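You operate a simulated robot arm through the tools that you are given. There is no shell and no other tool. Be economical: measure what you need, move in short steps, check, and stop when the job is done.

Carry out the task below with a simulated robot arm. There is one attempt and no reset: what you move stays moved.

JOB
Try both plugs in the block's hole and send the press a note.
Fine: RAISE if the green plug stays out, LOWER if the red plug enters, else HOLD; lever at PRESS, SEND once; plugs back. Set down upright: green plug, red plug.
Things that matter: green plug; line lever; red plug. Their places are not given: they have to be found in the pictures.

Only the result counts: the job must be done as asked and must still hold three seconds after the hand-in. Knocking over, shifting, dropping, spilling or breaking anything else fails it.

ROBOT AND FRAMES
A 7-joint arm with a two-finger parallel gripper, fixed in place. Base frame: the origin is at the foot of the arm, x ahead of it, y to its left, z up; the work surface is at about z = 740. Readings come in mm, degrees, newtons and seconds.
With the tool pointing down near the work surface it reaches from about 320 to 740 mm from the base axis. Its first joint turns from -143.0 to 143.0 degrees. Payload 3 kg.
The TCP is the grasp point between the finger pads, 30 mm short of the fingertips. In the tool frame z runs along the fingers and y along their closing line. Largest opening 94 mm; finger width 28, thickness 10; the body of the gripper, 50 by 96 mm, starts 55 mm behind the TCP.
Orientation is told as [roll, pitch, yaw] about the base's x, y, z axes, in that order, counted from this pose: with the fingers straight down and closing along the base's y, the tool's x points along the base's -x, its y along +y and its z along -z.

CONTROLS
- The arm moves only by the tool servo_tool. Its argument "increments" is a list of rows, each an object (a shift or turn left out is 0, a gripper value left out holds the last) with "delta_rot": the turn, a rotation vector about the tool's x, y, z in degrees, a list of three; "dp": the shift along the tool's x, y, z in mm, a list of three; "hand": the finger opening in mm, from 0 to 94. In form: [{"delta_rot": [wx, wy, wz], "dp": [tx, ty, tz], "hand": hand}, ...]. A call has 1 to 20 rows; each row is the pose to reach, as a shift and turn from the pose commanded when the call began, along the tool's axes at that moment. Each row takes 0.2 s and may step no farther than 50 mm and 8.6 degrees from the row before; otherwise, or with a gripper value out of range, the whole call is refused. A pose out of reach is approached as far as the arm can. The call stops where the force on the tool passes 60 N (or 10 N more than at its start, if that is more) or the arm is blocked; 0.2 s more then pass. Each finger travels about 45 mm/s and halts on what it meets, pressing with about 39 N; the grip force reading is that of the motor and also rises with nothing between the fingers. The clock runs only during rows and for 0.2 s after the last one: add rows that repeat a pose to give the fingers time. It gives the time, the measured TCP pose, the force on the tool (base axes), the opening and the grip force at its end, in the units of the frame above (readings bear some noise), with the torque about the TCP (base axes, N m) and any sound that the robot's microphone picked up.
- Cameras (640 x 400 px; columns grow to the right, rows downward): "scene" is fixed at [217.5, -499.8, 1479.6]; the picture's right is [0.82, -0.57, 0.00], its down [-0.37, -0.54, -0.75] and it looks along [0.43, 0.62, -0.66] (base axes); focal length 368 px, centre (320, 200). "wrist" rides on the gripper at [76, 14, -102] in the tool frame; the picture's right is [-0.18, 0.98, 0.00], its down [-0.75, -0.14, -0.64] and it looks along [-0.63, -0.12, 0.77] (tool axes); focal length 243 px, centre (320, 200).
- capture(camera): a new picture of that camera. No time passes.
- slide_trunk(by): slides the trunk up (or, below 0, down) by that many mm; the arm rides with it, the base frame stays. It gives what a move gives, with no picture.
- pixel_to_xyz(camera, pixels): for up to 12 pixels [column, row] of the newest picture of that camera ("zoom" is the newest enlarged one), the place [x, y, z] in the base frame of the surface seen there, good to about 2 mm. No time passes.
- zoom(camera, box): a new picture of the part [left, top, right, bottom] of that camera's present view, enlarged. No time passes.
- finish_job(): hands the job in; it is judged then, once.

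Keep the steps short. Do not move on a guess: measure, check each grasp and each placing, and mend mistakes. In all there are 80 turns and 46 pictures (those below and enlarged ones count). Leave the gripper open and the arm clear of the work at the hand-in unless told otherwise, and finish with a single line.

The tools are called after "Request:" as a command line: name --argument value ..., lists and objects as JSON in quotes. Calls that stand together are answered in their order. servo_tool: Moves the arm, as the interface text tells. Its arguments: {"type":"object","properties":{"increments":{"type":"array"}},"required":["increments"]} The other tools are called the same way: slide_trunk (by) slides the trunk up or down; capture (camera) takes a picture; pixel_to_xyz (camera, pixels) gives the place of the surface under pixels of a picture; zoom (camera, box) takes an enlarged picture of a part of a camera's view; finish_job () hands the job in.

At the start:

```text
time: 0.0
tool_pos: [514.0, 242.4, 1096.5]
tcp_rot: [-0.1, 0.1, -0.1]
contact_force: [0.1, -0.1, -0.1]
ft_torque: [0.01, -0.01, 0.0]
grip_width: 94.0
gripper_force: 0.1
trunk travel left (down, up): [-150.0, 240.0]
```

scene: 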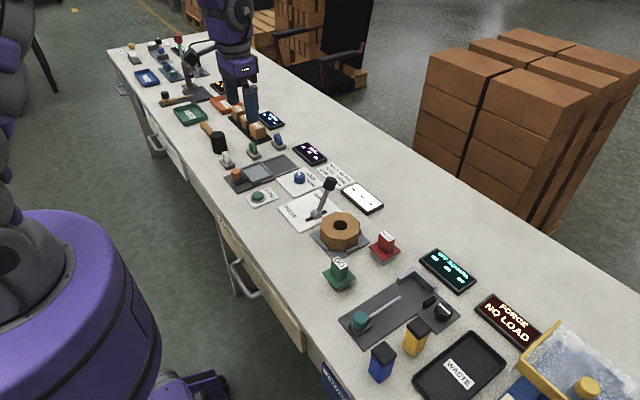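
wrist: 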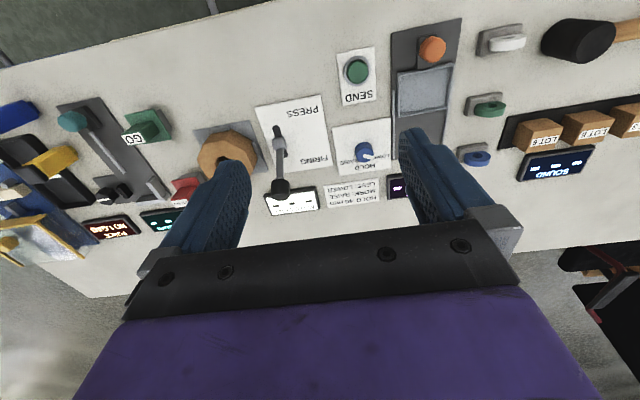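

I see the block with a hole (octagonal, about 340,232), green GO plug (340,273), red plug (384,248), lever (320,200), blue dial (299,178) and SEND button (259,197). I'll enlarge them.

Request:
zoom --camera "scene" --box '[220, 140, 420, 300]'

Request:
zoom --camera "wrist" --box '[120, 30, 440, 230]'

```text
2.50 times, centred on (320, 220) of scene
```

zoom: 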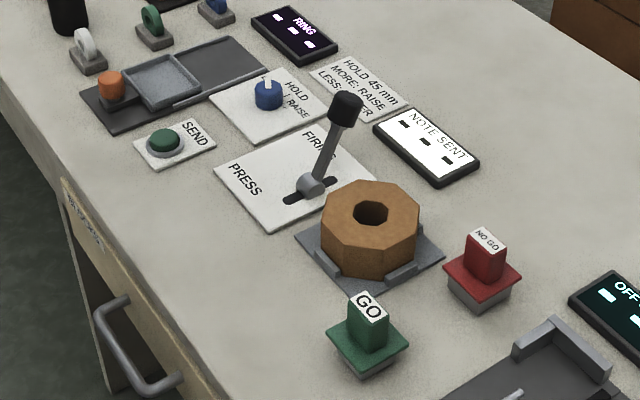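

```text
2.00 times, centred on (280, 130) of wrist
```

zoom: 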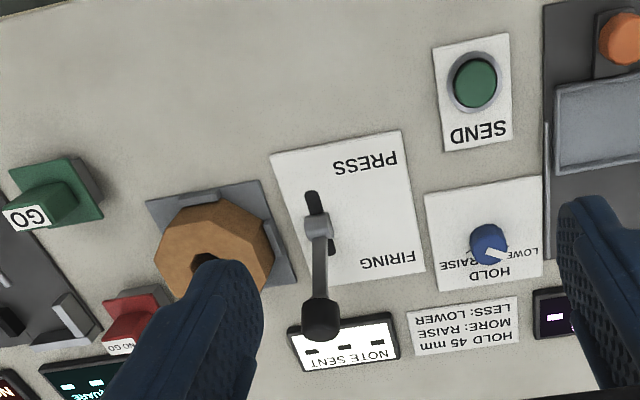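

I'll enlarge the plugs and block to measure them precisely.

Request:
zoom --camera "scene" --box '[300, 200, 420, 295]'

```text
4.21 times, centred on (360, 248) of scene
```

zoom: 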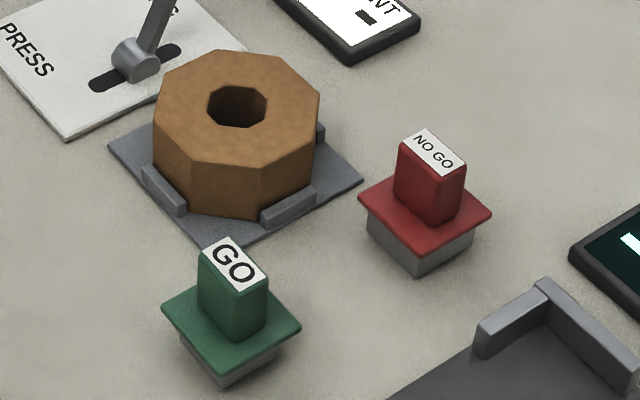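

Request:
pixel_to_xyz --camera "zoom" --pixels '[[226, 239], [204, 253], [267, 277], [245, 291], [163, 307], [227, 378], [300, 324], [422, 130], [401, 144], [466, 163], [446, 176], [420, 252]]'

Request:
pixel_to_xyz --camera "zoom" --pixels '[[360, 200], [490, 214], [208, 104], [266, 104], [237, 85], [238, 128], [156, 92], [176, 57], [319, 95], [262, 167], [190, 158], [240, 110]]'

```text
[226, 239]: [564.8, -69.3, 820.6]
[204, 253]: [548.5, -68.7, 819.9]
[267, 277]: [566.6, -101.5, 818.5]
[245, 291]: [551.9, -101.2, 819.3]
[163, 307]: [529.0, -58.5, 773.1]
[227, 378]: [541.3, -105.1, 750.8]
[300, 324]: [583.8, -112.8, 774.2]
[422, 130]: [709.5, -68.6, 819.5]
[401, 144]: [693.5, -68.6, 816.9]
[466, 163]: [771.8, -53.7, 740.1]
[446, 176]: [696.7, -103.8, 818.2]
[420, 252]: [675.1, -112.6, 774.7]
```

```text
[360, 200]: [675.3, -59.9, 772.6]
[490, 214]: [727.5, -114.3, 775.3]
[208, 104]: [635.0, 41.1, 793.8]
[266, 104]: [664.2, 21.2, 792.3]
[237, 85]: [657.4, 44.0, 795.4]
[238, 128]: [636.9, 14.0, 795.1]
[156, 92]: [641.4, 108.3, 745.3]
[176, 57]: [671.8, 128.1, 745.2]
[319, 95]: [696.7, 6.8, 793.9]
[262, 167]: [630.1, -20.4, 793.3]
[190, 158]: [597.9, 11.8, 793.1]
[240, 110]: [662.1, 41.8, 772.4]
```

Green handle: centre ≈ (558,-85), top z 820, 33 mm along y; flange top ≈ 774. Red handle: ≈ (702,-86). Hole ≈ (649,30), about 36 mm across, block top 794. I'll move above the green plug, high first, then look.

Request:
servo_tool --increments '[{"dp": [-5, -41, 5]}, {"dp": [-11, -82, 20]}, {"dp": [-16, -123, 40]}, {"dp": [-22, -164, 65]}, {"dp": [-27, -205, 90]}, {"dp": [-33, -246, 115]}, {"dp": [-38, -287, 140]}, {"dp": [-44, -327, 165]}, {"dp": [-44, -327, 190]}, {"dp": [-44, -327, 190]}]'

Request:
capture --camera "wrist"

```text
time: 2.2
tool_pos: [554.8, -87.3, 907.9]
tcp_rot: [0.1, -0.1, 0.0]
contact_force: [0.3, -0.3, 0.6]
ft_torque: [0.01, -0.02, 0.05]
grip_width: 94.4
gripper_force: 0.0
trunk travel left (down, up): [-150.0, 240.0]
```

```text
40 pictures are left
```

wrist: 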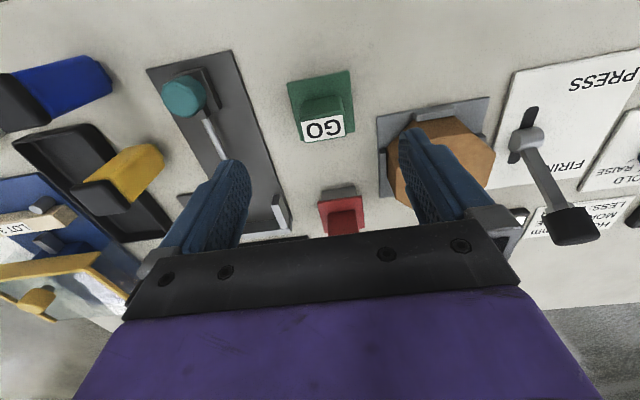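

Check the green handle's top from this view (label at 302–343, 115–141).

Request:
pixel_to_xyz --camera "wrist" --pixels '[[303, 121], [342, 116], [304, 140], [343, 135], [323, 128], [329, 201], [361, 197]]'

Request:
servo_tool --increments '[{"hand": 56}, {"hand": 56}, {"hand": 56}, {"hand": 56}]'

```text
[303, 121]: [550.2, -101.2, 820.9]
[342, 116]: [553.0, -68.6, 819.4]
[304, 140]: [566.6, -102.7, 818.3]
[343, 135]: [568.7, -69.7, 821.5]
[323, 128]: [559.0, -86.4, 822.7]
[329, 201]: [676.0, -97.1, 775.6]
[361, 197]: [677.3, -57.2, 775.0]
```

```text
time: 3.2
tool_pos: [553.8, -88.2, 908.0]
tcp_rot: [0.1, 0.0, 0.0]
contact_force: [-1.2, -0.1, 0.0]
ft_torque: [-0.02, -0.01, 0.0]
grip_width: 56.1
gripper_force: 0.0
trunk travel left (down, up): [-150.0, 240.0]
```

Handle centre (559.5,-85.5); the TCP reads (554,-88). Correct by +5 x, +2.5 y and descend to z≈810.

Request:
servo_tool --increments '[{"dp": [-5, 2.5, 30]}, {"dp": [-5, 2.5, 60]}, {"dp": [-5, 2.5, 80]}, {"dp": [-5, 2.5, 97]}, {"dp": [-5, 2.5, 97]}]'

Request:
capture --camera "wrist"

```text
time: 4.4
tool_pos: [560.8, -84.9, 811.4]
tcp_rot: [0.1, -0.1, 0.0]
contact_force: [0.0, -0.2, 0.3]
ft_torque: [-0.02, -0.01, -0.02]
grip_width: 56.3
gripper_force: 0.1
trunk travel left (down, up): [-150.0, 240.0]
```

```text
39 pictures are left
```

wrist: 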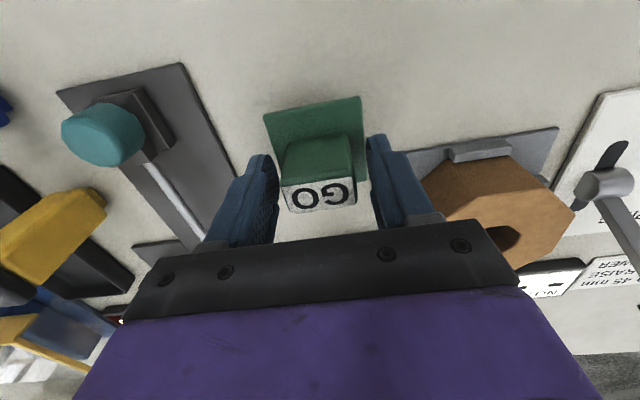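

The handle sits between the pads. Close.

Request:
servo_tool --increments '[{"hand": 30}, {"hand": 20}, {"hand": 20}, {"hand": 20}, {"hand": 20}]'

```text
time: 5.6
tool_pos: [561.2, -84.9, 811.0]
tcp_rot: [0.2, -0.1, -0.1]
contact_force: [0.7, 0.1, 0.2]
ft_torque: [0.01, -0.01, 0.0]
grip_width: 41.7
gripper_force: 39.1
trunk travel left (down, up): [-150.0, 240.0]
```

Grip 39 N but at 41.7 mm, wider than the 33 mm I measured. Look.

Request:
zoom --camera "wrist" --box '[200, 80, 440, 230]'

Request:
zoom --camera "scene" --box '[280, 190, 440, 290]'

```text
2.67 times, centred on (320, 155) of wrist
```

zoom: 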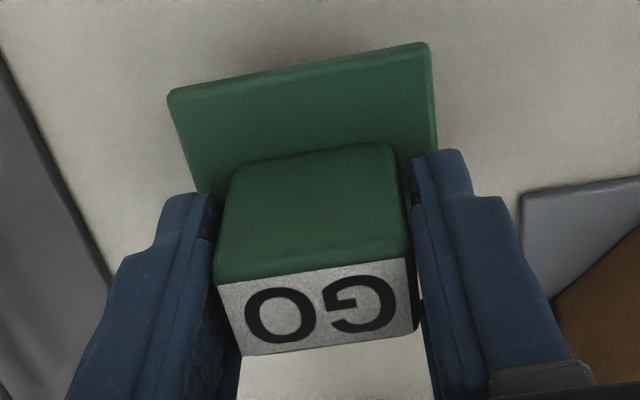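

```text
4.00 times, centred on (360, 240) of scene
```

zoom: 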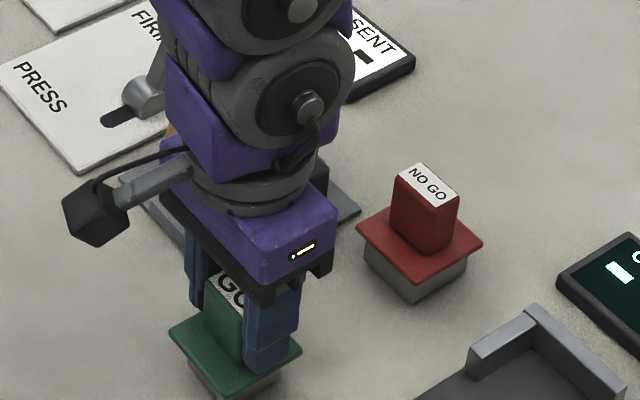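

The pads touch both sides. Test with a slow small lift.

Request:
servo_tool --increments '[{"dp": [0, 0, -4]}, {"dp": [0, 0, -10]}, {"dp": [0, 0, -20]}, {"dp": [0, 0, -20]}]'

Request:
zoom --camera "scene" --box '[280, 200, 440, 300]'

```text
time: 6.6
tool_pos: [560.1, -84.8, 830.7]
tcp_rot: [0.1, 0.0, -0.1]
contact_force: [-0.3, 0.9, 0.9]
ft_torque: [-0.04, -0.04, 0.03]
grip_width: 37.5
gripper_force: 29.7
trunk travel left (down, up): [-150.0, 240.0]
```

```text
4.00 times, centred on (360, 250) of scene
```

zoom: 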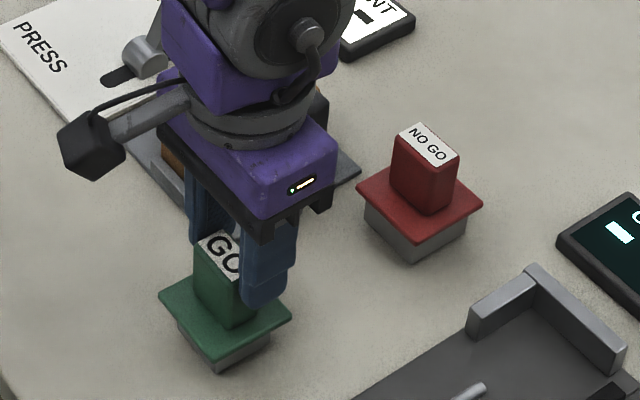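

The plug stayed and the fingers slid up. Wait a moment and look closely at the contact.

Request:
servo_tool --increments '[{}, {}, {}, {}]'

Request:
zoom --camera "wrist" --box '[240, 80, 400, 180]'

```text
time: 7.6
tool_pos: [559.4, -84.3, 830.8]
tcp_rot: [0.0, 0.1, -0.1]
contact_force: [0.3, -0.9, 1.9]
ft_torque: [-0.08, -0.03, -0.07]
grip_width: 37.6
gripper_force: 39.6
trunk travel left (down, up): [-150.0, 240.0]
```

```text
4.00 times, centred on (320, 130) of wrist
```

zoom: 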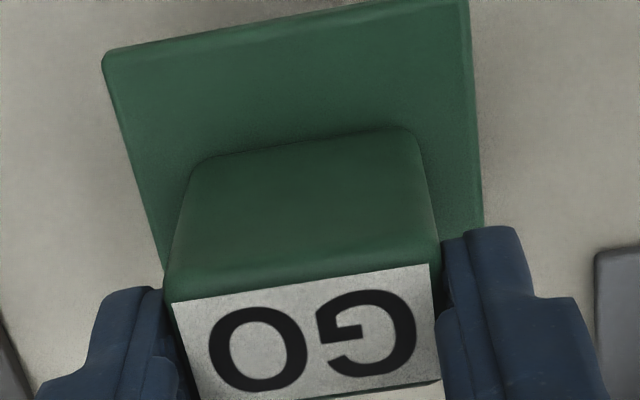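

The handle looks tapered along y (wider at the bottom). Measure its faces.

Request:
pixel_to_xyz --camera "zoom" --pixels '[[200, 170], [410, 140], [300, 150], [300, 200], [300, 270], [430, 180], [180, 220], [172, 300], [430, 264], [300, 135]]'

Request:
pixel_to_xyz --camera "scene" --pixels '[[372, 240], [380, 253], [388, 256], [388, 244], [394, 242], [393, 250], [379, 232], [376, 244], [386, 251]]'

```text
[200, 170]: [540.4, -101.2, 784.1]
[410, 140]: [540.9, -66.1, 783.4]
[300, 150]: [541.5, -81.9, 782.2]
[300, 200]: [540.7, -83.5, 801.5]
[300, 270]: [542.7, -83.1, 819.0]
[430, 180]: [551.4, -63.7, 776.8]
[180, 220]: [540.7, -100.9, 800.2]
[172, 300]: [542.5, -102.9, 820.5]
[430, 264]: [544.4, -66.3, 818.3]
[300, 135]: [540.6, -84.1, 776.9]
```

```text
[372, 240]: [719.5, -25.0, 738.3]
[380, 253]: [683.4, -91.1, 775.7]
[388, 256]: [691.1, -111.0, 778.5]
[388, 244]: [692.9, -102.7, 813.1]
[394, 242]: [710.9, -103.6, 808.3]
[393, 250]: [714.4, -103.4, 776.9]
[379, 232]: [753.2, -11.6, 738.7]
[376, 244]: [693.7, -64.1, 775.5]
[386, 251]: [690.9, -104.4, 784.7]
```

The handle is straight, about 36 mm wide; at 781 the tips were probably on its flared foot. Now the pads hold at 37.6 mm with 39.6 N. Lift a little and check again.

Request:
servo_tool --increments '[{"dp": [0, 0, -3]}, {"dp": [0, 0, -6]}, {"dp": [0, 0, -10]}, {"dp": [0, 0, -10]}]'

Request:
zoom --camera "scene" --box '[280, 200, 440, 300]'

```text
time: 8.6
tool_pos: [561.4, -84.0, 839.1]
tcp_rot: [0.1, 0.0, -0.1]
contact_force: [-0.5, 0.1, -3.2]
ft_torque: [0.01, -0.03, 0.01]
grip_width: 37.6
gripper_force: 39.1
trunk travel left (down, up): [-150.0, 240.0]
```

```text
4.00 times, centred on (360, 250) of scene
```

zoom: 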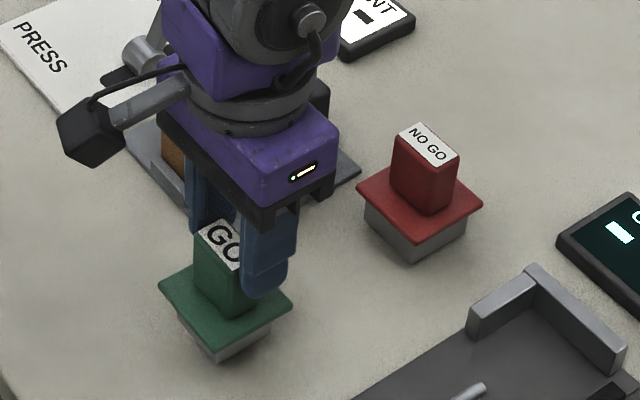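

The plug is lifted now (-3.2 N), but the grip is off-centre in x. I'll set it down, release, and measure for a centred grip.

Request:
servo_tool --increments '[{"dp": [0, 0, 4]}, {"dp": [0, 0, 8]}, {"dp": [0, 0, 10]}, {"dp": [0, 0, 10]}, {"dp": [0, 0, 10], "hand": 52}, {"dp": [0, 0, 10], "hand": 52}, {"dp": [0, 0, 10], "hand": 52}]'

Request:
zoom --camera "wrist" --box '[240, 80, 400, 180]'

Request:
pixel_to_xyz --camera "zoom" --pixels '[[300, 200], [300, 270], [300, 150], [300, 330], [172, 300], [430, 264], [300, 380], [200, 385], [110, 60], [460, 10]]'

```text
time: 10.2
tool_pos: [561.0, -85.5, 828.9]
tcp_rot: [0.2, -0.1, -0.2]
contact_force: [0.2, -0.4, 0.4]
ft_torque: [0.02, 0.01, -0.01]
grip_width: 52.0
gripper_force: 0.1
trunk travel left (down, up): [-150.0, 240.0]
```

```text
4.00 times, centred on (320, 130) of wrist
```

zoom: 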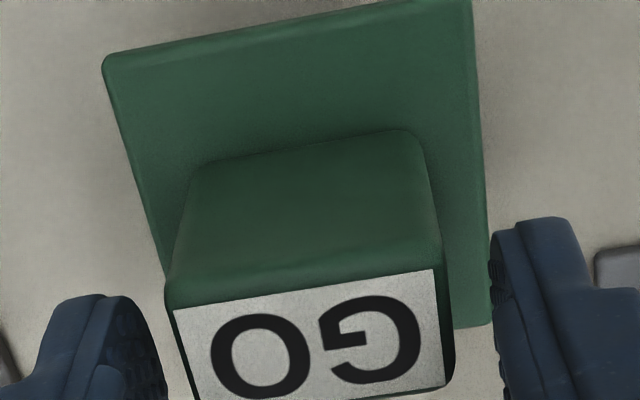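

```text
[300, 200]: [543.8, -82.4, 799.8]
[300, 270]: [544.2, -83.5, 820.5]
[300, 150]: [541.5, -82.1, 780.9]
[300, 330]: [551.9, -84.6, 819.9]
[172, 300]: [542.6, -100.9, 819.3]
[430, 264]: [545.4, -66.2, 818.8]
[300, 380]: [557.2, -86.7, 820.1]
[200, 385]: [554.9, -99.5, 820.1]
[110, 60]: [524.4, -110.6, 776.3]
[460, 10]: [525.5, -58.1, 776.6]
```

Handle centre now ≈ (552.5,-84). Shift the hand -8 in x, down 8 mm, and grip.

Request:
servo_tool --increments '[{"dp": [4, 0.5, 3]}, {"dp": [8, 1, 8]}, {"dp": [8, 1, 8]}, {"dp": [8, 1, 8], "hand": 25}, {"dp": [8, 1, 8], "hand": 25}, {"dp": [8, 1, 8], "hand": 25}, {"dp": [8, 1, 8], "hand": 25}, {"dp": [8, 1, 8], "hand": 25}]'

```text
time: 12.0
tool_pos: [552.6, -83.7, 821.3]
tcp_rot: [0.0, 0.1, 0.0]
contact_force: [-0.9, -0.2, 1.8]
ft_torque: [-0.1, 0.03, -0.05]
grip_width: 42.3
gripper_force: 39.0
trunk travel left (down, up): [-150.0, 240.0]
```

Gripped at 42.3 mm. Lift slowly and read the force.

Request:
servo_tool --increments '[{"dp": [0, 0, -2]}, {"dp": [0, 0, -5]}, {"dp": [0, 0, -8]}, {"dp": [0, 0, -12]}, {"dp": [0, 0, -12]}]'

Request:
zoom --camera "wrist" --box '[240, 80, 400, 180]'

Request:
pixel_to_xyz --camera "zoom" --pixels '[[300, 200], [300, 270], [300, 330], [110, 60], [460, 20]]'

```text
time: 13.2
tool_pos: [553.9, -83.8, 833.6]
tcp_rot: [0.2, 0.0, 0.0]
contact_force: [0.1, 0.3, -1.9]
ft_torque: [-0.02, -0.01, 0.0]
grip_width: 42.0
gripper_force: 39.4
trunk travel left (down, up): [-150.0, 240.0]
```

```text
4.00 times, centred on (320, 130) of wrist
```

zoom: 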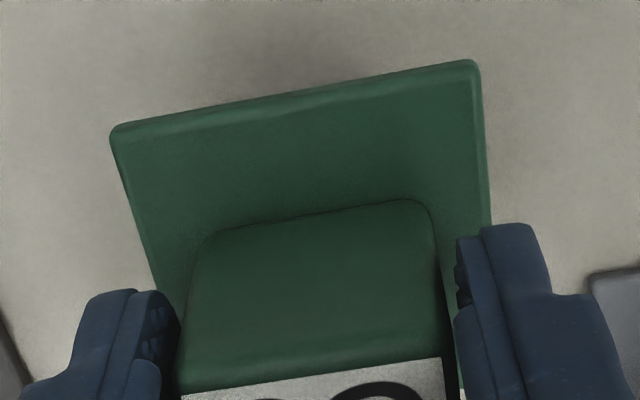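

```text
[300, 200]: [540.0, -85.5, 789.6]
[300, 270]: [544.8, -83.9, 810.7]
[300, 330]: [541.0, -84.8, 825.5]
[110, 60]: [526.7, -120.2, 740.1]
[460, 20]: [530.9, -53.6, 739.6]
```

It rises with the hand. Lift to ~z 900 and inspect the underside.

Request:
servo_tool --increments '[{"dp": [0, 0, -15]}, {"dp": [0, 0, -30]}, {"dp": [0, 0, -50]}, {"dp": [0, 0, -70]}, {"dp": [0, 0, -70]}]'

Request:
zoom --camera "scene" --box '[280, 180, 440, 280]'

```text
time: 14.4
tool_pos: [555.4, -82.2, 903.8]
tcp_rot: [0.1, 0.1, 0.0]
contact_force: [0.1, 0.6, -3.5]
ft_torque: [-0.01, -0.01, -0.01]
grip_width: 42.1
gripper_force: 38.7
trunk travel left (down, up): [-150.0, 240.0]
```

```text
4.00 times, centred on (360, 230) of scene
```

zoom: 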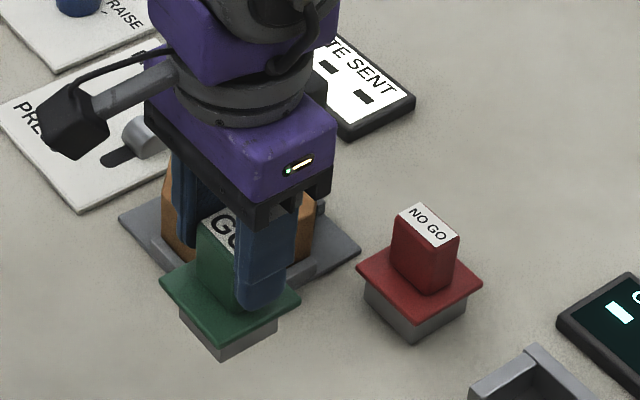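

The grey body is part of the plug. Measure it, and the hole.

Request:
pixel_to_xyz --camera "zoom" --pixels '[[221, 360], [275, 336], [182, 318], [221, 352], [275, 322], [160, 278], [222, 341], [299, 300], [390, 322], [413, 341], [366, 290], [465, 312]]'

Request:
zoom --camera "wrist" --box '[340, 60, 540, 220]'

```text
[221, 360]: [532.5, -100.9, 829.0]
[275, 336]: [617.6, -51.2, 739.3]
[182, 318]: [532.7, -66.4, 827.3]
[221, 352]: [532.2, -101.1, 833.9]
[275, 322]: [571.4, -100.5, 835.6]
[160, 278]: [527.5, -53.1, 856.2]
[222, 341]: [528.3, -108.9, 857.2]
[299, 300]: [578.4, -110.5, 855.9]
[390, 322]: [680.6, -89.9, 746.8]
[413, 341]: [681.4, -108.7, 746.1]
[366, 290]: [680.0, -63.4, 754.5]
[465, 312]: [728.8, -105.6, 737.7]
```

```text
2.50 times, centred on (440, 140) of wrist
```

zoom: 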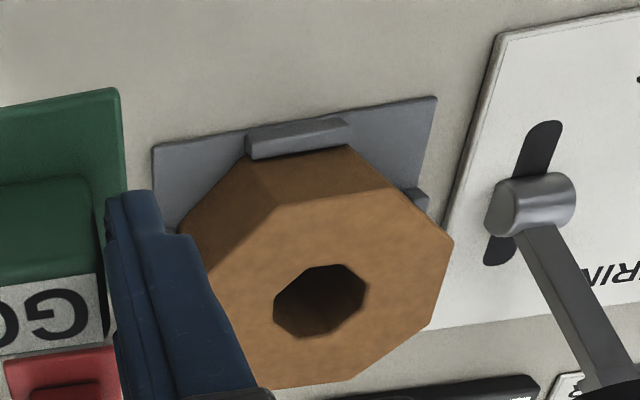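

Measure the hole rim from this view.

Request:
pixel_to_xyz --camera "zoom" --pixels '[[272, 312], [276, 290], [308, 267], [346, 262], [366, 275], [366, 300], [334, 328], [292, 337], [280, 330], [320, 300], [320, 270], [255, 160]]'

Request:
zoom --camera "wrist" --box '[410, 150, 510, 210]'

```text
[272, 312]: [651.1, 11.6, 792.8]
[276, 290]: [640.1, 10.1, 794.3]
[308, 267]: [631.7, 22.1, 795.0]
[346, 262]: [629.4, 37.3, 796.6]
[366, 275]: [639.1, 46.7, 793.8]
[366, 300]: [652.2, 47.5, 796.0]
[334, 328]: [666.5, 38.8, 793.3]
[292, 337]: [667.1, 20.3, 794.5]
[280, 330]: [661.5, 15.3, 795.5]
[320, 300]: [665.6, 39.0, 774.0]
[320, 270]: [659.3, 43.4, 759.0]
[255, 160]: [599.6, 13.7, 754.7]
```

```text
6.40 times, centred on (460, 180) of wrist
```

zoom: 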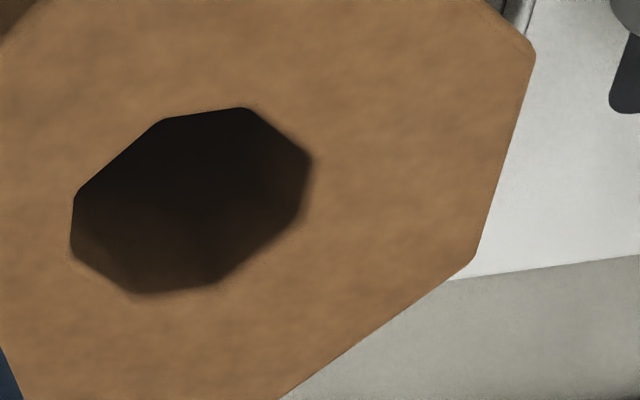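

Octagonal hole, 36.5 mm across flats, centre (648.7,29). To know the plug's body shape, raise and tilt its underside toward the scene camera.

Request:
servo_tool --increments '[{"dp": [0, 0, -40]}, {"dp": [0, 0, -80], "delta_rot": [7, 0, 0]}, {"dp": [0, 0, -110], "delta_rot": [15, 0, 0]}, {"dp": [0, 0, -130], "delta_rot": [23, 0, 0]}, {"dp": [0, 0, -150], "delta_rot": [31, 0, 0]}, {"dp": [0, 0, -150], "delta_rot": [39, 0, 0]}, {"dp": [0, 0, -150], "delta_rot": [47, 0, 0]}, {"dp": [0, 0, -150], "delta_rot": [55, 0, 0]}, {"dp": [0, 0, -150], "delta_rot": [63, 0, 0]}, {"dp": [0, 0, -150], "delta_rot": [70, 0, 0]}, {"dp": [0, 0, -150], "delta_rot": [70, 0, 0]}]'

Request:
capture --camera "scene"

```text
time: 16.8
tool_pos: [552.9, -81.6, 1054.4]
tcp_rot: [-70.0, -0.1, 0.0]
contact_force: [1.0, -0.2, -2.1]
ft_torque: [0.12, 0.0, 0.03]
grip_width: 42.0
gripper_force: 38.5
trunk travel left (down, up): [-150.0, 240.0]
```

```text
28 pictures are left
```

scene: 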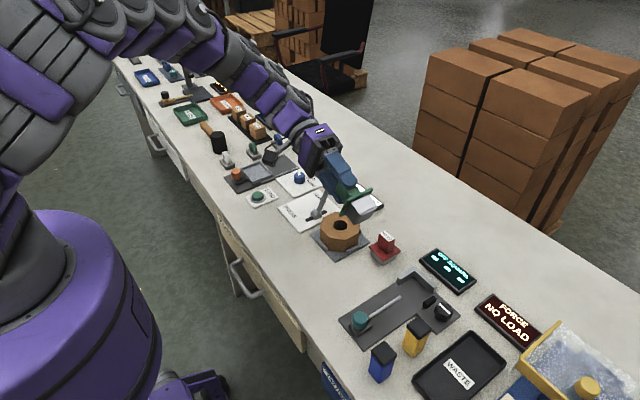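

Request:
zoom --camera "scene" --box '[310, 160, 400, 230]'

Request:
pixel_to_xyz --camera "scene" --pixels '[[340, 205], [349, 216], [355, 211], [365, 199], [350, 206], [330, 182], [320, 187]]'

```text
5.71 times, centred on (355, 195) of scene
```

zoom: 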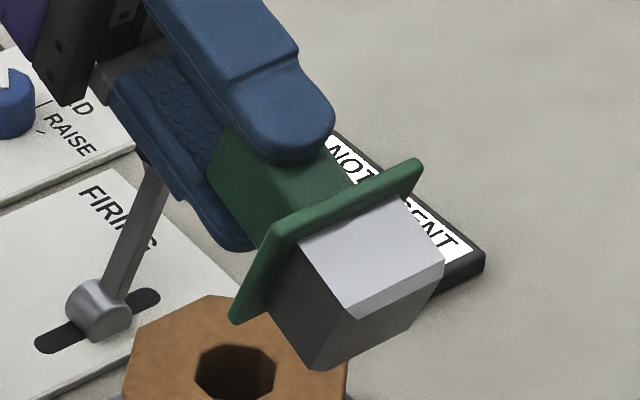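

```text
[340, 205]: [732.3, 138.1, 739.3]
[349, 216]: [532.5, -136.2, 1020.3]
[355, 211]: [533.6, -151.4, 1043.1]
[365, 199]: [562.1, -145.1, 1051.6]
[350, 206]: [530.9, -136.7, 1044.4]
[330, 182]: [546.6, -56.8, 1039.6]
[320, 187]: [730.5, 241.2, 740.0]
```

Request:
pixel_to_xyz --camera "zoom" --pixels '[[352, 312], [322, 366], [412, 330], [440, 266], [350, 320], [303, 242], [395, 202], [268, 300], [270, 310], [380, 330], [340, 290], [438, 256]]'

```text
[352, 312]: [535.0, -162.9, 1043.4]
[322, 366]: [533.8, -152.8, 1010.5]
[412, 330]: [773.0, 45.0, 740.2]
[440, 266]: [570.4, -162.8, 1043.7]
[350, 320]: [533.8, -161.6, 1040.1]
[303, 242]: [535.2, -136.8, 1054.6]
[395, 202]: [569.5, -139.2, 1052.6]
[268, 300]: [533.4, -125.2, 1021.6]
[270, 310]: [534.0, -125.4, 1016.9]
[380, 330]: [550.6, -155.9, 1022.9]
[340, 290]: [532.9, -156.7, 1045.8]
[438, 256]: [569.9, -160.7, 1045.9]
```

Square body ≈36 mm, sitting straight on the plug. The hole is 36.5 mm octagonal; only the trial decides. Turn upright first, and measure the lever knob and the plates.

Request:
servo_tool --increments '[{"delta_rot": [-8, 0, 0]}, {"delta_rot": [-16, 0, 0]}, {"delta_rot": [-24, 0, 0]}, {"delta_rot": [-32, 0, 0]}, {"delta_rot": [-40, 0, 0]}, {"delta_rot": [-48, 0, 0]}, {"delta_rot": [-56, 0, 0]}, {"delta_rot": [-63, 0, 0]}, {"delta_rot": [-70, 0, 0]}, {"delta_rot": [-70, 0, 0]}]'

Request:
zoom --camera "wrist" --box '[220, 60, 620, 310]'

```text
time: 19.0
tool_pos: [553.6, -82.7, 1053.0]
tcp_rot: [0.2, -0.1, -0.1]
contact_force: [-0.4, 0.1, -2.3]
ft_torque: [-0.02, -0.01, 0.02]
grip_width: 41.8
gripper_force: 38.9
trunk travel left (down, up): [-150.0, 240.0]
```

```text
1.60 times, centred on (420, 185) of wrist
```

zoom: 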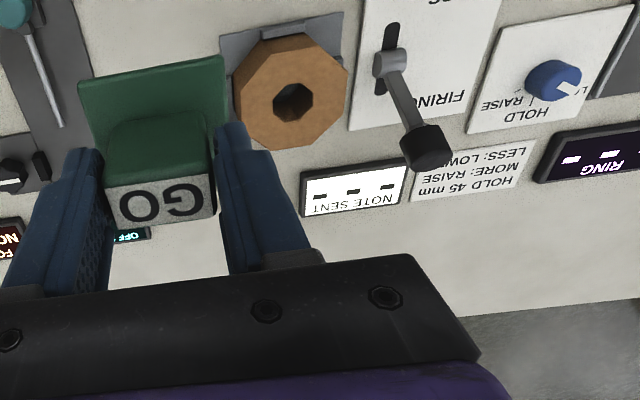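

Request:
pixel_to_xyz --camera "zoom" --pixels '[[422, 138], [428, 160], [400, 100], [388, 65], [385, 110], [392, 30], [553, 75], [570, 88], [274, 95], [312, 95], [292, 82], [292, 120]]'

```text
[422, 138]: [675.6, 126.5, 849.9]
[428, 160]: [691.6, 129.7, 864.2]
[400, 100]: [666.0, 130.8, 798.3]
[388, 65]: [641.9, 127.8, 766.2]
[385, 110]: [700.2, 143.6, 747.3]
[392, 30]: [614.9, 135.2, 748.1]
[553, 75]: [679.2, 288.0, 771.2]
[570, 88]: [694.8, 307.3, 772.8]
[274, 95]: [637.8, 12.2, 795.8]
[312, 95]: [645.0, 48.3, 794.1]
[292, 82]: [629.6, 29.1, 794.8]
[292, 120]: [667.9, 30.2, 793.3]
```

Move over the hole (648.8, 29.7), plug bottom kept above the block.

Request:
servo_tool --increments '[{"dp": [-24, 28, 20]}, {"dp": [-48, 56, 45]}, {"dp": [-72, 84, 75]}, {"dp": [-96, 112.5, 105]}, {"dp": [-96, 112.5, 130]}, {"dp": [-96, 112.5, 150]}, {"dp": [-96, 112.5, 150]}, {"dp": [-96, 112.5, 150]}]'

Request:
zoom --camera "scene" --box '[280, 150, 440, 250]'

```text
time: 20.8
tool_pos: [648.0, 30.0, 904.6]
tcp_rot: [0.0, 0.0, -0.2]
contact_force: [0.1, 0.0, -2.6]
ft_torque: [-0.02, 0.0, -0.03]
grip_width: 41.5
gripper_force: 39.3
trunk travel left (down, up): [-150.0, 240.0]
```

```text
4.00 times, centred on (360, 200) of scene
```

zoom: 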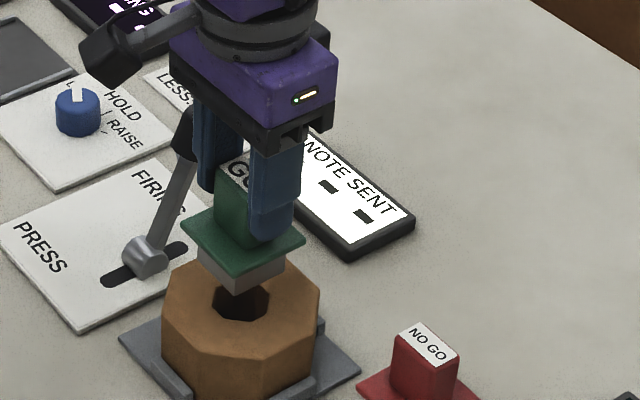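

Check the plug's body position from here.

Request:
pixel_to_xyz --camera "zoom" --pixels '[[236, 288], [199, 257], [284, 262], [182, 224], [242, 278], [304, 238], [213, 300], [270, 302], [243, 318]]'

```text
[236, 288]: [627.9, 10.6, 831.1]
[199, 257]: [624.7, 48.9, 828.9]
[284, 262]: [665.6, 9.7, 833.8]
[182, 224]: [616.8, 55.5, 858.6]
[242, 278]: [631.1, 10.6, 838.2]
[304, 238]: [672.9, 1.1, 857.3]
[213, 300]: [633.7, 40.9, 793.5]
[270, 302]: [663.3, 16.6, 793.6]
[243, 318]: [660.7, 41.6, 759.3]
```

Body centre ≈ (646.3,29); shift +2.5 x, +0.5 y and descend gently to just beyond expected contact (TCP 875).

Request:
servo_tool --increments '[{"dp": [-2.5, 0.5, 6]}, {"dp": [-2.5, 0.5, 14]}, {"dp": [-2.5, 0.5, 20]}, {"dp": [-2.5, 0.5, 25]}, {"dp": [-2.5, 0.5, 28]}, {"dp": [-2.5, 0.5, 31]}, {"dp": [-2.5, 0.5, 33]}, {"dp": [-2.5, 0.5, 33]}]'

Request:
zoom --camera "scene" --box '[280, 160, 440, 260]'

```text
time: 22.6
tool_pos: [652.6, 31.2, 878.1]
tcp_rot: [0.1, -0.6, 0.0]
contact_force: [2.3, -0.6, 43.2]
ft_torque: [-0.14, -0.26, -0.12]
grip_width: 41.9
gripper_force: 38.7
trunk travel left (down, up): [-150.0, 240.0]
```

```text
4.00 times, centred on (360, 210) of scene
```

zoom: 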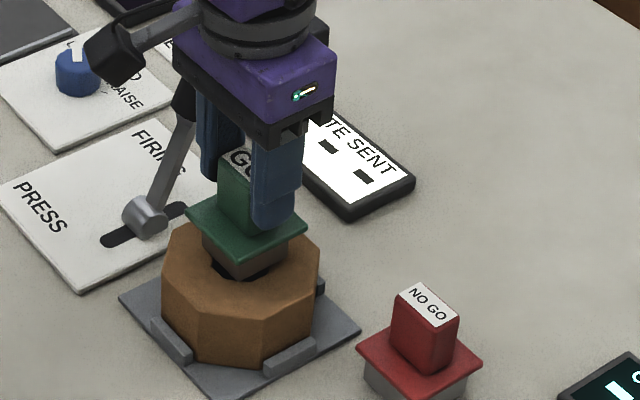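

Contact at TCP 878 (bottom ≈ 796 = block top), 43 N: it stays out here. Check the actual centring before believing it.

Request:
pixel_to_xyz --camera "zoom" --pixels '[[237, 274], [205, 247], [284, 252], [188, 208], [246, 262], [307, 222], [211, 268], [268, 268]]'

Request:
servo_tool --increments '[{"dp": [0, 0, -4]}, {"dp": [0, 0, -8]}, {"dp": [0, 0, -8]}]'

```text
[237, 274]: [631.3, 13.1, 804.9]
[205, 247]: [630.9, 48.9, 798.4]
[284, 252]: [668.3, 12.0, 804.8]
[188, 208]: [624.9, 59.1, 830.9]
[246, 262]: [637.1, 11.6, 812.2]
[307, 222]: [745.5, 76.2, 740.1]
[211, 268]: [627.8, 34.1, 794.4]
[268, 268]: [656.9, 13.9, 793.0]
```

```text
time: 23.4
tool_pos: [652.1, 30.1, 877.3]
tcp_rot: [-0.1, 0.1, -0.1]
contact_force: [0.1, 0.0, -2.4]
ft_torque: [0.03, -0.04, -0.04]
grip_width: 42.1
gripper_force: 38.8
trunk travel left (down, up): [-150.0, 240.0]
```

Body was at (649.7,30.7), within ~1 mm. Second try: shift -1,-1 and press again, with light sideways feeling.

Request:
servo_tool --increments '[{"dp": [1, -1, 3]}, {"dp": [1, -1, 5]}, {"dp": [1, -1, 6]}, {"dp": [2.5, -1, 6]}, {"dp": [2.5, -2.5, 6]}, {"dp": [1, -2.5, 6]}, {"dp": [0, -1, 6]}, {"dp": [0, 0.5, 6]}, {"dp": [1, 0.5, 6]}, {"dp": [1, -1, 6]}]'

```text
time: 25.6
tool_pos: [651.3, 30.6, 874.4]
tcp_rot: [0.1, -0.1, 0.0]
contact_force: [-1.7, 3.4, 28.6]
ft_torque: [0.16, -0.41, 0.09]
grip_width: 42.1
gripper_force: 39.3
trunk travel left (down, up): [-150.0, 240.0]
```

Still out (28.6 N, no drop). Green stays out. Carry it back: lift first, then to its original spot (556.5,-85.5).

Request:
servo_tool --increments '[{"dp": [0, 0, -20]}, {"dp": [0, 0, -50]}, {"dp": [20, -25, -50]}, {"dp": [45, -57, -50]}, {"dp": [70, -89, -50]}, {"dp": [93, -115.6, -50]}, {"dp": [93, -115.6, -30]}, {"dp": [93, -115.6, 0]}, {"dp": [93, -115.6, 25]}, {"dp": [93, -115.6, 35]}, {"dp": [93, -115.6, 35]}]'

Request:
zoom --camera "scene" --box '[280, 200, 440, 300]'

Request:
pixel_to_xyz --camera "zoom" --pixels '[[160, 258], [163, 275], [224, 330], [300, 280], [220, 355], [180, 310], [272, 318], [222, 345]]'

```text
time: 28.0
tool_pos: [559.2, -84.9, 835.7]
tcp_rot: [0.1, 0.1, 0.0]
contact_force: [-0.2, -0.1, -2.1]
ft_torque: [0.02, -0.03, -0.03]
grip_width: 41.9
gripper_force: 38.8
trunk travel left (down, up): [-150.0, 240.0]
```

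```text
4.00 times, centred on (360, 250) of scene
```

zoom: 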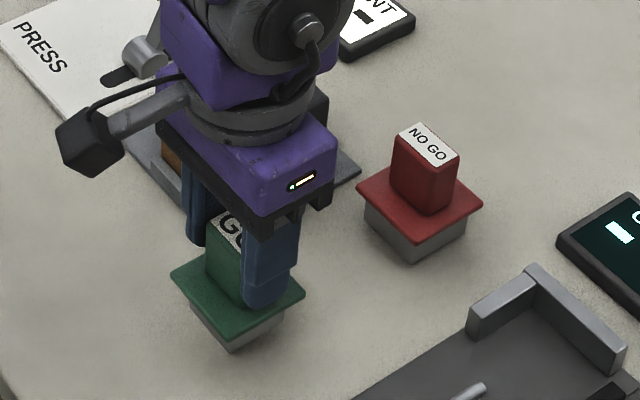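

```text
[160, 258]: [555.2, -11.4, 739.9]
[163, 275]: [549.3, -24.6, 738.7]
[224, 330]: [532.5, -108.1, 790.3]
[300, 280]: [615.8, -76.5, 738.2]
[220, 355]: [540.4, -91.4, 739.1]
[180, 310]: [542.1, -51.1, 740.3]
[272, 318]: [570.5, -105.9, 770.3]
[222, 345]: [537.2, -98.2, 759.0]
```

Body aligned with the old spot; bottom ≈ 14 mm above the table. Lower to contact, then open.

Request:
servo_tool --increments '[{"dp": [0, 0, 6]}, {"dp": [0, 0, 11]}, {"dp": [0, 0, 13]}, {"dp": [0, 0, 14.5]}, {"dp": [0, 0, 14.5]}]'

```text
time: 29.2
tool_pos: [558.1, -86.7, 823.1]
tcp_rot: [0.1, 0.0, -0.1]
contact_force: [0.9, -0.6, -2.6]
ft_torque: [0.0, -0.03, 0.0]
grip_width: 42.1
gripper_force: 38.9
trunk travel left (down, up): [-150.0, 240.0]
```

No contact yet; go down 1 mm at a time.

Request:
servo_tool --increments '[{"dp": [0, 0, 1]}, {"dp": [0, 0, 2]}, {"dp": [0, 0, 3]}, {"dp": [0, 0, 3]}]'

```text
time: 30.2
tool_pos: [558.4, -86.3, 820.4]
tcp_rot: [0.0, -0.1, -0.1]
contact_force: [-1.2, 0.0, 7.3]
ft_torque: [-0.13, 0.19, -0.01]
grip_width: 42.1
gripper_force: 38.5
trunk travel left (down, up): [-150.0, 240.0]
```

Contact (+7 N). Release and rise.

Request:
servo_tool --increments '[{"hand": 58}, {"hand": 58}, {"hand": 58}, {"dp": [0, 0, -20]}, {"dp": [0, 0, -50]}, {"dp": [0, 0, -90]}, {"dp": [0, 0, -90]}]'

Request:
capture --camera "wrist"

Request:
pixel_to_xyz --camera "wrist" --pixels '[[329, 201], [361, 197], [340, 215], [323, 128], [291, 78], [351, 70]]'

```text
time: 31.8
tool_pos: [560.1, -86.2, 912.2]
tcp_rot: [0.0, 0.2, 0.0]
contact_force: [0.3, -0.3, 0.5]
ft_torque: [-0.02, 0.01, -0.01]
grip_width: 58.1
gripper_force: 0.1
trunk travel left (down, up): [-150.0, 240.0]
```

```text
22 pictures are left
```

wrist: 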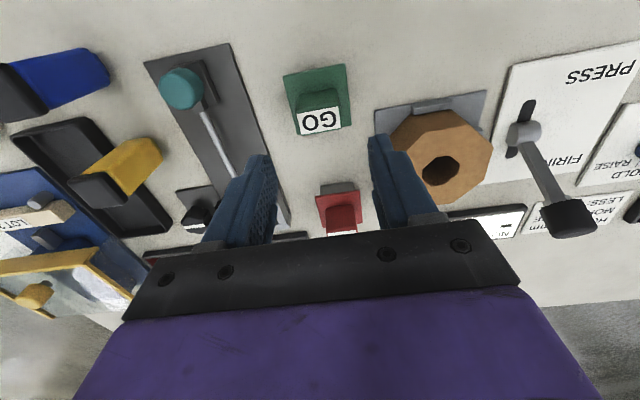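

```text
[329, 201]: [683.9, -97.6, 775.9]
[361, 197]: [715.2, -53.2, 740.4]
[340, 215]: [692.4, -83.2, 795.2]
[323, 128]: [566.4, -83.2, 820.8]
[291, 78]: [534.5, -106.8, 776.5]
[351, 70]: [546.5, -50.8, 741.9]
```

Green stands upright. Now go over the red plug (handle centre ≈ (702,-86)).

Request:
servo_tool --increments '[{"dp": [-36, 0, 0]}, {"dp": [-72, 0, 0]}, {"dp": [-108, 0, 10]}, {"dp": [-142, 0, 20]}, {"dp": [-142, 0, 40]}, {"dp": [-142, 0, 40]}]'

Request:
capture --camera "wrist"

```text
time: 33.2
tool_pos: [699.8, -85.9, 870.3]
tcp_rot: [0.1, -0.1, 0.0]
contact_force: [-0.7, -0.4, 0.2]
ft_torque: [0.01, -0.02, 0.01]
grip_width: 57.8
gripper_force: 0.1
trunk travel left (down, up): [-150.0, 240.0]
```

```text
21 pictures are left
```

wrist: 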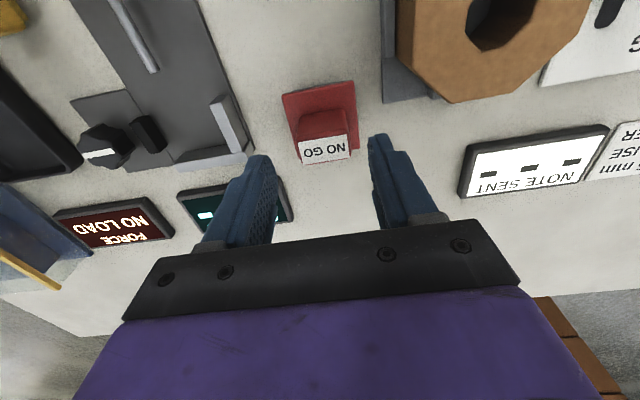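

Request:
pixel_to_xyz --camera "wrist" --pixels '[[299, 141], [346, 134], [302, 161], [347, 154], [324, 149], [322, 125], [283, 95], [352, 83]]'

```text
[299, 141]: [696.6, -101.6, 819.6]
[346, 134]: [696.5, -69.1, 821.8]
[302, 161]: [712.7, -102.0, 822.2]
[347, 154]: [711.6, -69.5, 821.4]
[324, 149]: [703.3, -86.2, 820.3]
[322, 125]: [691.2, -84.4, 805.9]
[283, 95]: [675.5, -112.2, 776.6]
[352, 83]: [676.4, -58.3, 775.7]
```

Centre ≈ (703.3,-85.5). Correct +3.5 x and descend to TCP 822, then close.

Request:
servo_tool --increments '[{"dp": [-3.5, 0.4, 15]}, {"dp": [-3.5, 0.4, 30]}, {"dp": [-3.5, 0.4, 42]}, {"dp": [-3.5, 0.4, 48]}, {"dp": [-3.5, 0.4, 48]}, {"dp": [-3.5, 0.4, 48], "hand": 25}, {"dp": [-3.5, 0.4, 48], "hand": 25}, {"dp": [-3.5, 0.4, 48], "hand": 25}, {"dp": [-3.5, 0.4, 48], "hand": 25}, {"dp": [-3.5, 0.4, 48], "hand": 25}]'

```text
time: 35.4
tool_pos: [703.2, -87.1, 821.0]
tcp_rot: [0.0, 0.0, -0.1]
contact_force: [0.6, -0.5, 3.2]
ft_torque: [-0.07, -0.13, 0.06]
grip_width: 41.9
gripper_force: 39.3
trunk travel left (down, up): [-150.0, 240.0]
```

Gripped at 41.9 mm as with green. Lift slowly, then higher.

Request:
servo_tool --increments '[{"dp": [0, 0, -2]}, {"dp": [0, 0, -6]}, {"dp": [0, 0, -12]}, {"dp": [0, 0, -30]}, {"dp": [0, 0, -60]}, {"dp": [0, 0, -90]}, {"dp": [0, 0, -90]}]'

Request:
zoom --camera "scene" --box '[300, 170, 460, 270]'

```text
time: 37.0
tool_pos: [702.7, -87.9, 914.6]
tcp_rot: [0.1, -0.1, 0.0]
contact_force: [-0.4, 0.0, -2.6]
ft_torque: [0.02, 0.04, 0.03]
grip_width: 42.2
gripper_force: 38.8
trunk travel left (down, up): [-150.0, 240.0]
```

```text
4.00 times, centred on (380, 220) of scene
```

zoom: 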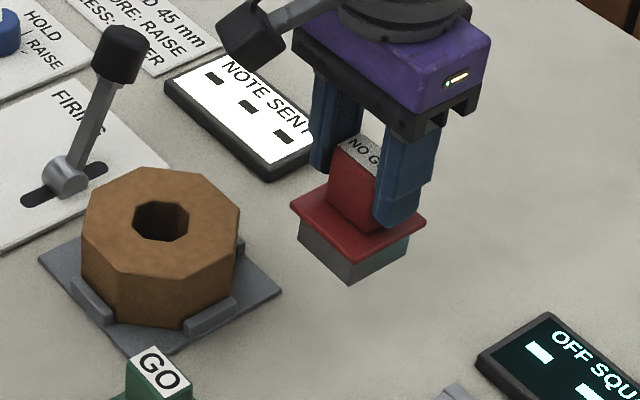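

Held. Measure the red body and re-measure the hole.

Request:
pixel_to_xyz --camera "zoom" --pixels '[[350, 278], [300, 236], [407, 245], [348, 266], [291, 206], [346, 263], [425, 222], [132, 220], [189, 222], [162, 201], [160, 243]]'

```text
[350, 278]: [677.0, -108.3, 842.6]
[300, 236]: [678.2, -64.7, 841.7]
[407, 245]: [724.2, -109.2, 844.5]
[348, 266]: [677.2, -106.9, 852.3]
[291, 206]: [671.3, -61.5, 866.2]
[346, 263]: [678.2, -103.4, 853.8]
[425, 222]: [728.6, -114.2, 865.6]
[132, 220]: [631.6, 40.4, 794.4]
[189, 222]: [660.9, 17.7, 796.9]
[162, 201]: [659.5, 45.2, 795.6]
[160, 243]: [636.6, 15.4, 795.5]
```

Red body ≈46 mm, larger than the hole. Still, try it: move over the hole and press gently.

Request:
servo_tool --increments '[{"dp": [13, 29, 0]}, {"dp": [26, 59, 0]}, {"dp": [39, 88, 0]}, {"dp": [52, 117.4, 0]}, {"dp": [52, 117.4, 15]}, {"dp": [52, 117.4, 28]}, {"dp": [52, 117.4, 34]}, {"dp": [52, 117.4, 38]}, {"dp": [52, 117.4, 41]}, {"dp": [52, 117.4, 43]}, {"dp": [52, 117.4, 43]}]'

Request:
zoom --camera "scene" --box '[280, 160, 440, 260]'

```text
time: 39.4
tool_pos: [651.3, 31.1, 872.1]
tcp_rot: [0.0, -0.4, -0.1]
contact_force: [4.3, -0.8, 37.3]
ft_torque: [0.07, -0.23, 0.05]
grip_width: 42.5
gripper_force: 39.6
trunk travel left (down, up): [-150.0, 240.0]
```

```text
4.00 times, centred on (360, 210) of scene
```

zoom: 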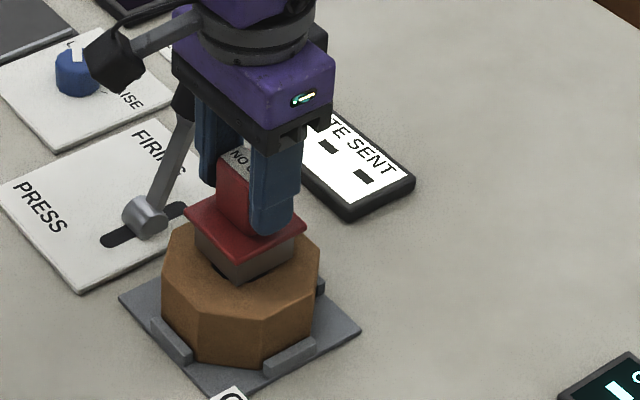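

Red stays out too (37 N at the block top). Return it by the exact reverse path.

Request:
servo_tool --increments '[{"dp": [0, 0, -20]}, {"dp": [0, 0, -43]}, {"dp": [-13, -29, -43]}, {"dp": [-26, -59, -43]}, {"dp": [-39, -88, -43]}, {"dp": [-52, -117.4, -43]}, {"dp": [-52, -117.4, -20]}, {"dp": [-52, -117.4, 15]}, {"dp": [-52, -117.4, 35]}, {"dp": [-52, -117.4, 42]}, {"dp": [-52, -117.4, 44]}, {"dp": [-52, -117.4, 45]}, {"dp": [-52, -117.4, 45]}]'

```text
time: 42.2
tool_pos: [704.4, -86.3, 825.3]
tcp_rot: [0.0, 0.0, -0.1]
contact_force: [0.9, 0.1, -2.0]
ft_torque: [-0.01, 0.0, -0.01]
grip_width: 41.8
gripper_force: 38.9
trunk travel left (down, up): [-150.0, 240.0]
```

Request:
servo_tool --increments '[{"dp": [0, 0, 1]}, {"dp": [0, 0, 2]}, {"dp": [0, 0, 3]}, {"dp": [0, 0, 3]}]'

```text
time: 43.2
tool_pos: [704.7, -84.9, 822.3]
tcp_rot: [0.1, 0.0, -0.1]
contact_force: [0.0, 0.0, -1.4]
ft_torque: [-0.01, 0.02, 0.02]
grip_width: 42.0
gripper_force: 39.3
trunk travel left (down, up): [-150.0, 240.0]
```

Not touching yet; a little further.

Request:
servo_tool --increments '[{"dp": [0, 0, 0.7]}, {"dp": [0, 0, 1.4]}, {"dp": [0, 0, 2.1]}, {"dp": [0, 0, 2.1]}]'

```text
time: 44.2
tool_pos: [704.3, -86.3, 819.4]
tcp_rot: [0.1, 0.1, -0.1]
contact_force: [0.3, 0.0, -3.5]
ft_torque: [0.01, -0.01, 0.04]
grip_width: 42.2
gripper_force: 38.6
trunk travel left (down, up): [-150.0, 240.0]
```

Request:
servo_tool --increments '[{"dp": [0, 0, 0.7]}, {"dp": [0, 0, 1.4]}, {"dp": [0, 0, 2.1]}, {"dp": [0, 0, 2.1]}]'

Request:
zoom --camera "scene" --box '[300, 190, 460, 290]'

```text
time: 45.2
tool_pos: [703.6, -84.9, 819.3]
tcp_rot: [0.1, 0.0, 0.0]
contact_force: [0.4, 0.9, -2.0]
ft_torque: [0.01, -0.01, -0.03]
grip_width: 42.1
gripper_force: 39.0
trunk travel left (down, up): [-150.0, 240.0]
```

```text
4.00 times, centred on (380, 240) of scene
```

zoom: 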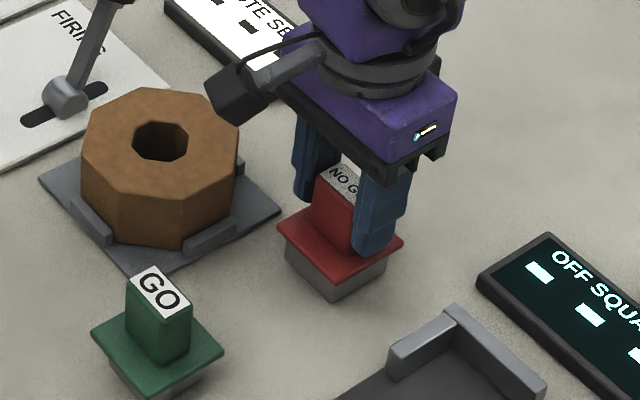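

Request:
pixel_to_xyz --camera "zoom" --pixels '[[335, 296], [337, 272], [277, 232], [403, 242], [287, 256], [338, 302], [350, 300]]'

Request:
servo_tool --increments '[{"dp": [0, 0, 1]}, {"dp": [0, 0, 2]}, {"dp": [0, 0, 3]}, {"dp": [0, 0, 3]}]'

```text
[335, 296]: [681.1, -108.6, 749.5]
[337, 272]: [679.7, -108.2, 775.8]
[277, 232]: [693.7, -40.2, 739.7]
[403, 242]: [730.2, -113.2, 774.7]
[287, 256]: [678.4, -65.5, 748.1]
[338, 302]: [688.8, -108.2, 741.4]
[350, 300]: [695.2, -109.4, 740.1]
```

```text
time: 46.2
tool_pos: [703.3, -84.6, 816.1]
tcp_rot: [0.0, -0.3, 0.0]
contact_force: [1.7, 0.5, 29.8]
ft_torque: [-0.11, 0.56, -0.02]
grip_width: 42.2
gripper_force: 39.2
trunk travel left (down, up): [-150.0, 240.0]
```

Contact (30 N). Ease off 2 mm, release, rise, and look.

Request:
servo_tool --increments '[{"dp": [0, 0, -1.8]}, {"dp": [0, 0, -1.8]}, {"dp": [0, 0, -1.8], "hand": 58}, {"dp": [0, 0, -1.8], "hand": 58}, {"dp": [0, 0, -1.8], "hand": 58}, {"dp": [0, 0, -25]}, {"dp": [0, 0, -60]}, {"dp": [0, 0, -100]}, {"dp": [0, 0, -130]}, {"dp": [0, 0, -130]}]'

Request:
zoom --camera "scene" --box '[220, 140, 420, 300]'

Request:
pixel_to_xyz --camera "zoom" --pixels '[[326, 338], [409, 347], [444, 268], [522, 277], [347, 104], [311, 187], [268, 88], [263, 100], [164, 140], [165, 132], [292, 202], [334, 178]]'

```text
time: 48.4
tool_pos: [701.4, -87.8, 943.2]
tcp_rot: [0.0, 0.0, 0.1]
contact_force: [-0.3, -0.5, -0.1]
ft_torque: [-0.02, -0.02, 0.04]
grip_width: 58.1
gripper_force: 0.1
trunk travel left (down, up): [-150.0, 240.0]
```

```text
2.50 times, centred on (320, 220) of scene
```

zoom: 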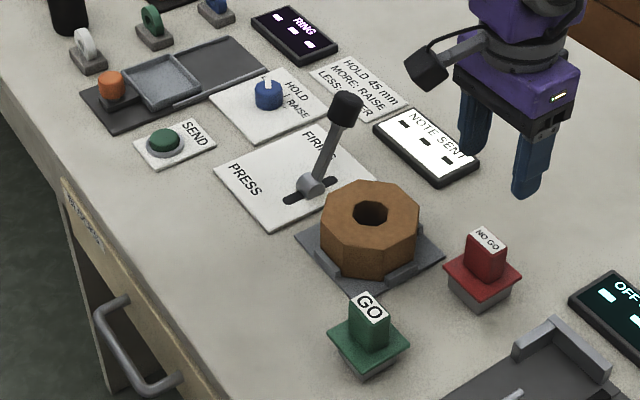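

```text
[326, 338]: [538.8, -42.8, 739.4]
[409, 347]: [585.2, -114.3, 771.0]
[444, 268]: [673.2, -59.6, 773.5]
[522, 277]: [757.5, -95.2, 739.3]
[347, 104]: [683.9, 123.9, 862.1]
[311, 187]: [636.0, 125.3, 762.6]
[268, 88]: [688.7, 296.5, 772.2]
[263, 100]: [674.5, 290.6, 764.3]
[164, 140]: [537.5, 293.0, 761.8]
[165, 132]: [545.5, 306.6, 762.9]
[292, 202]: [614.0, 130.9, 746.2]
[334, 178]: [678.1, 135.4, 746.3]
```

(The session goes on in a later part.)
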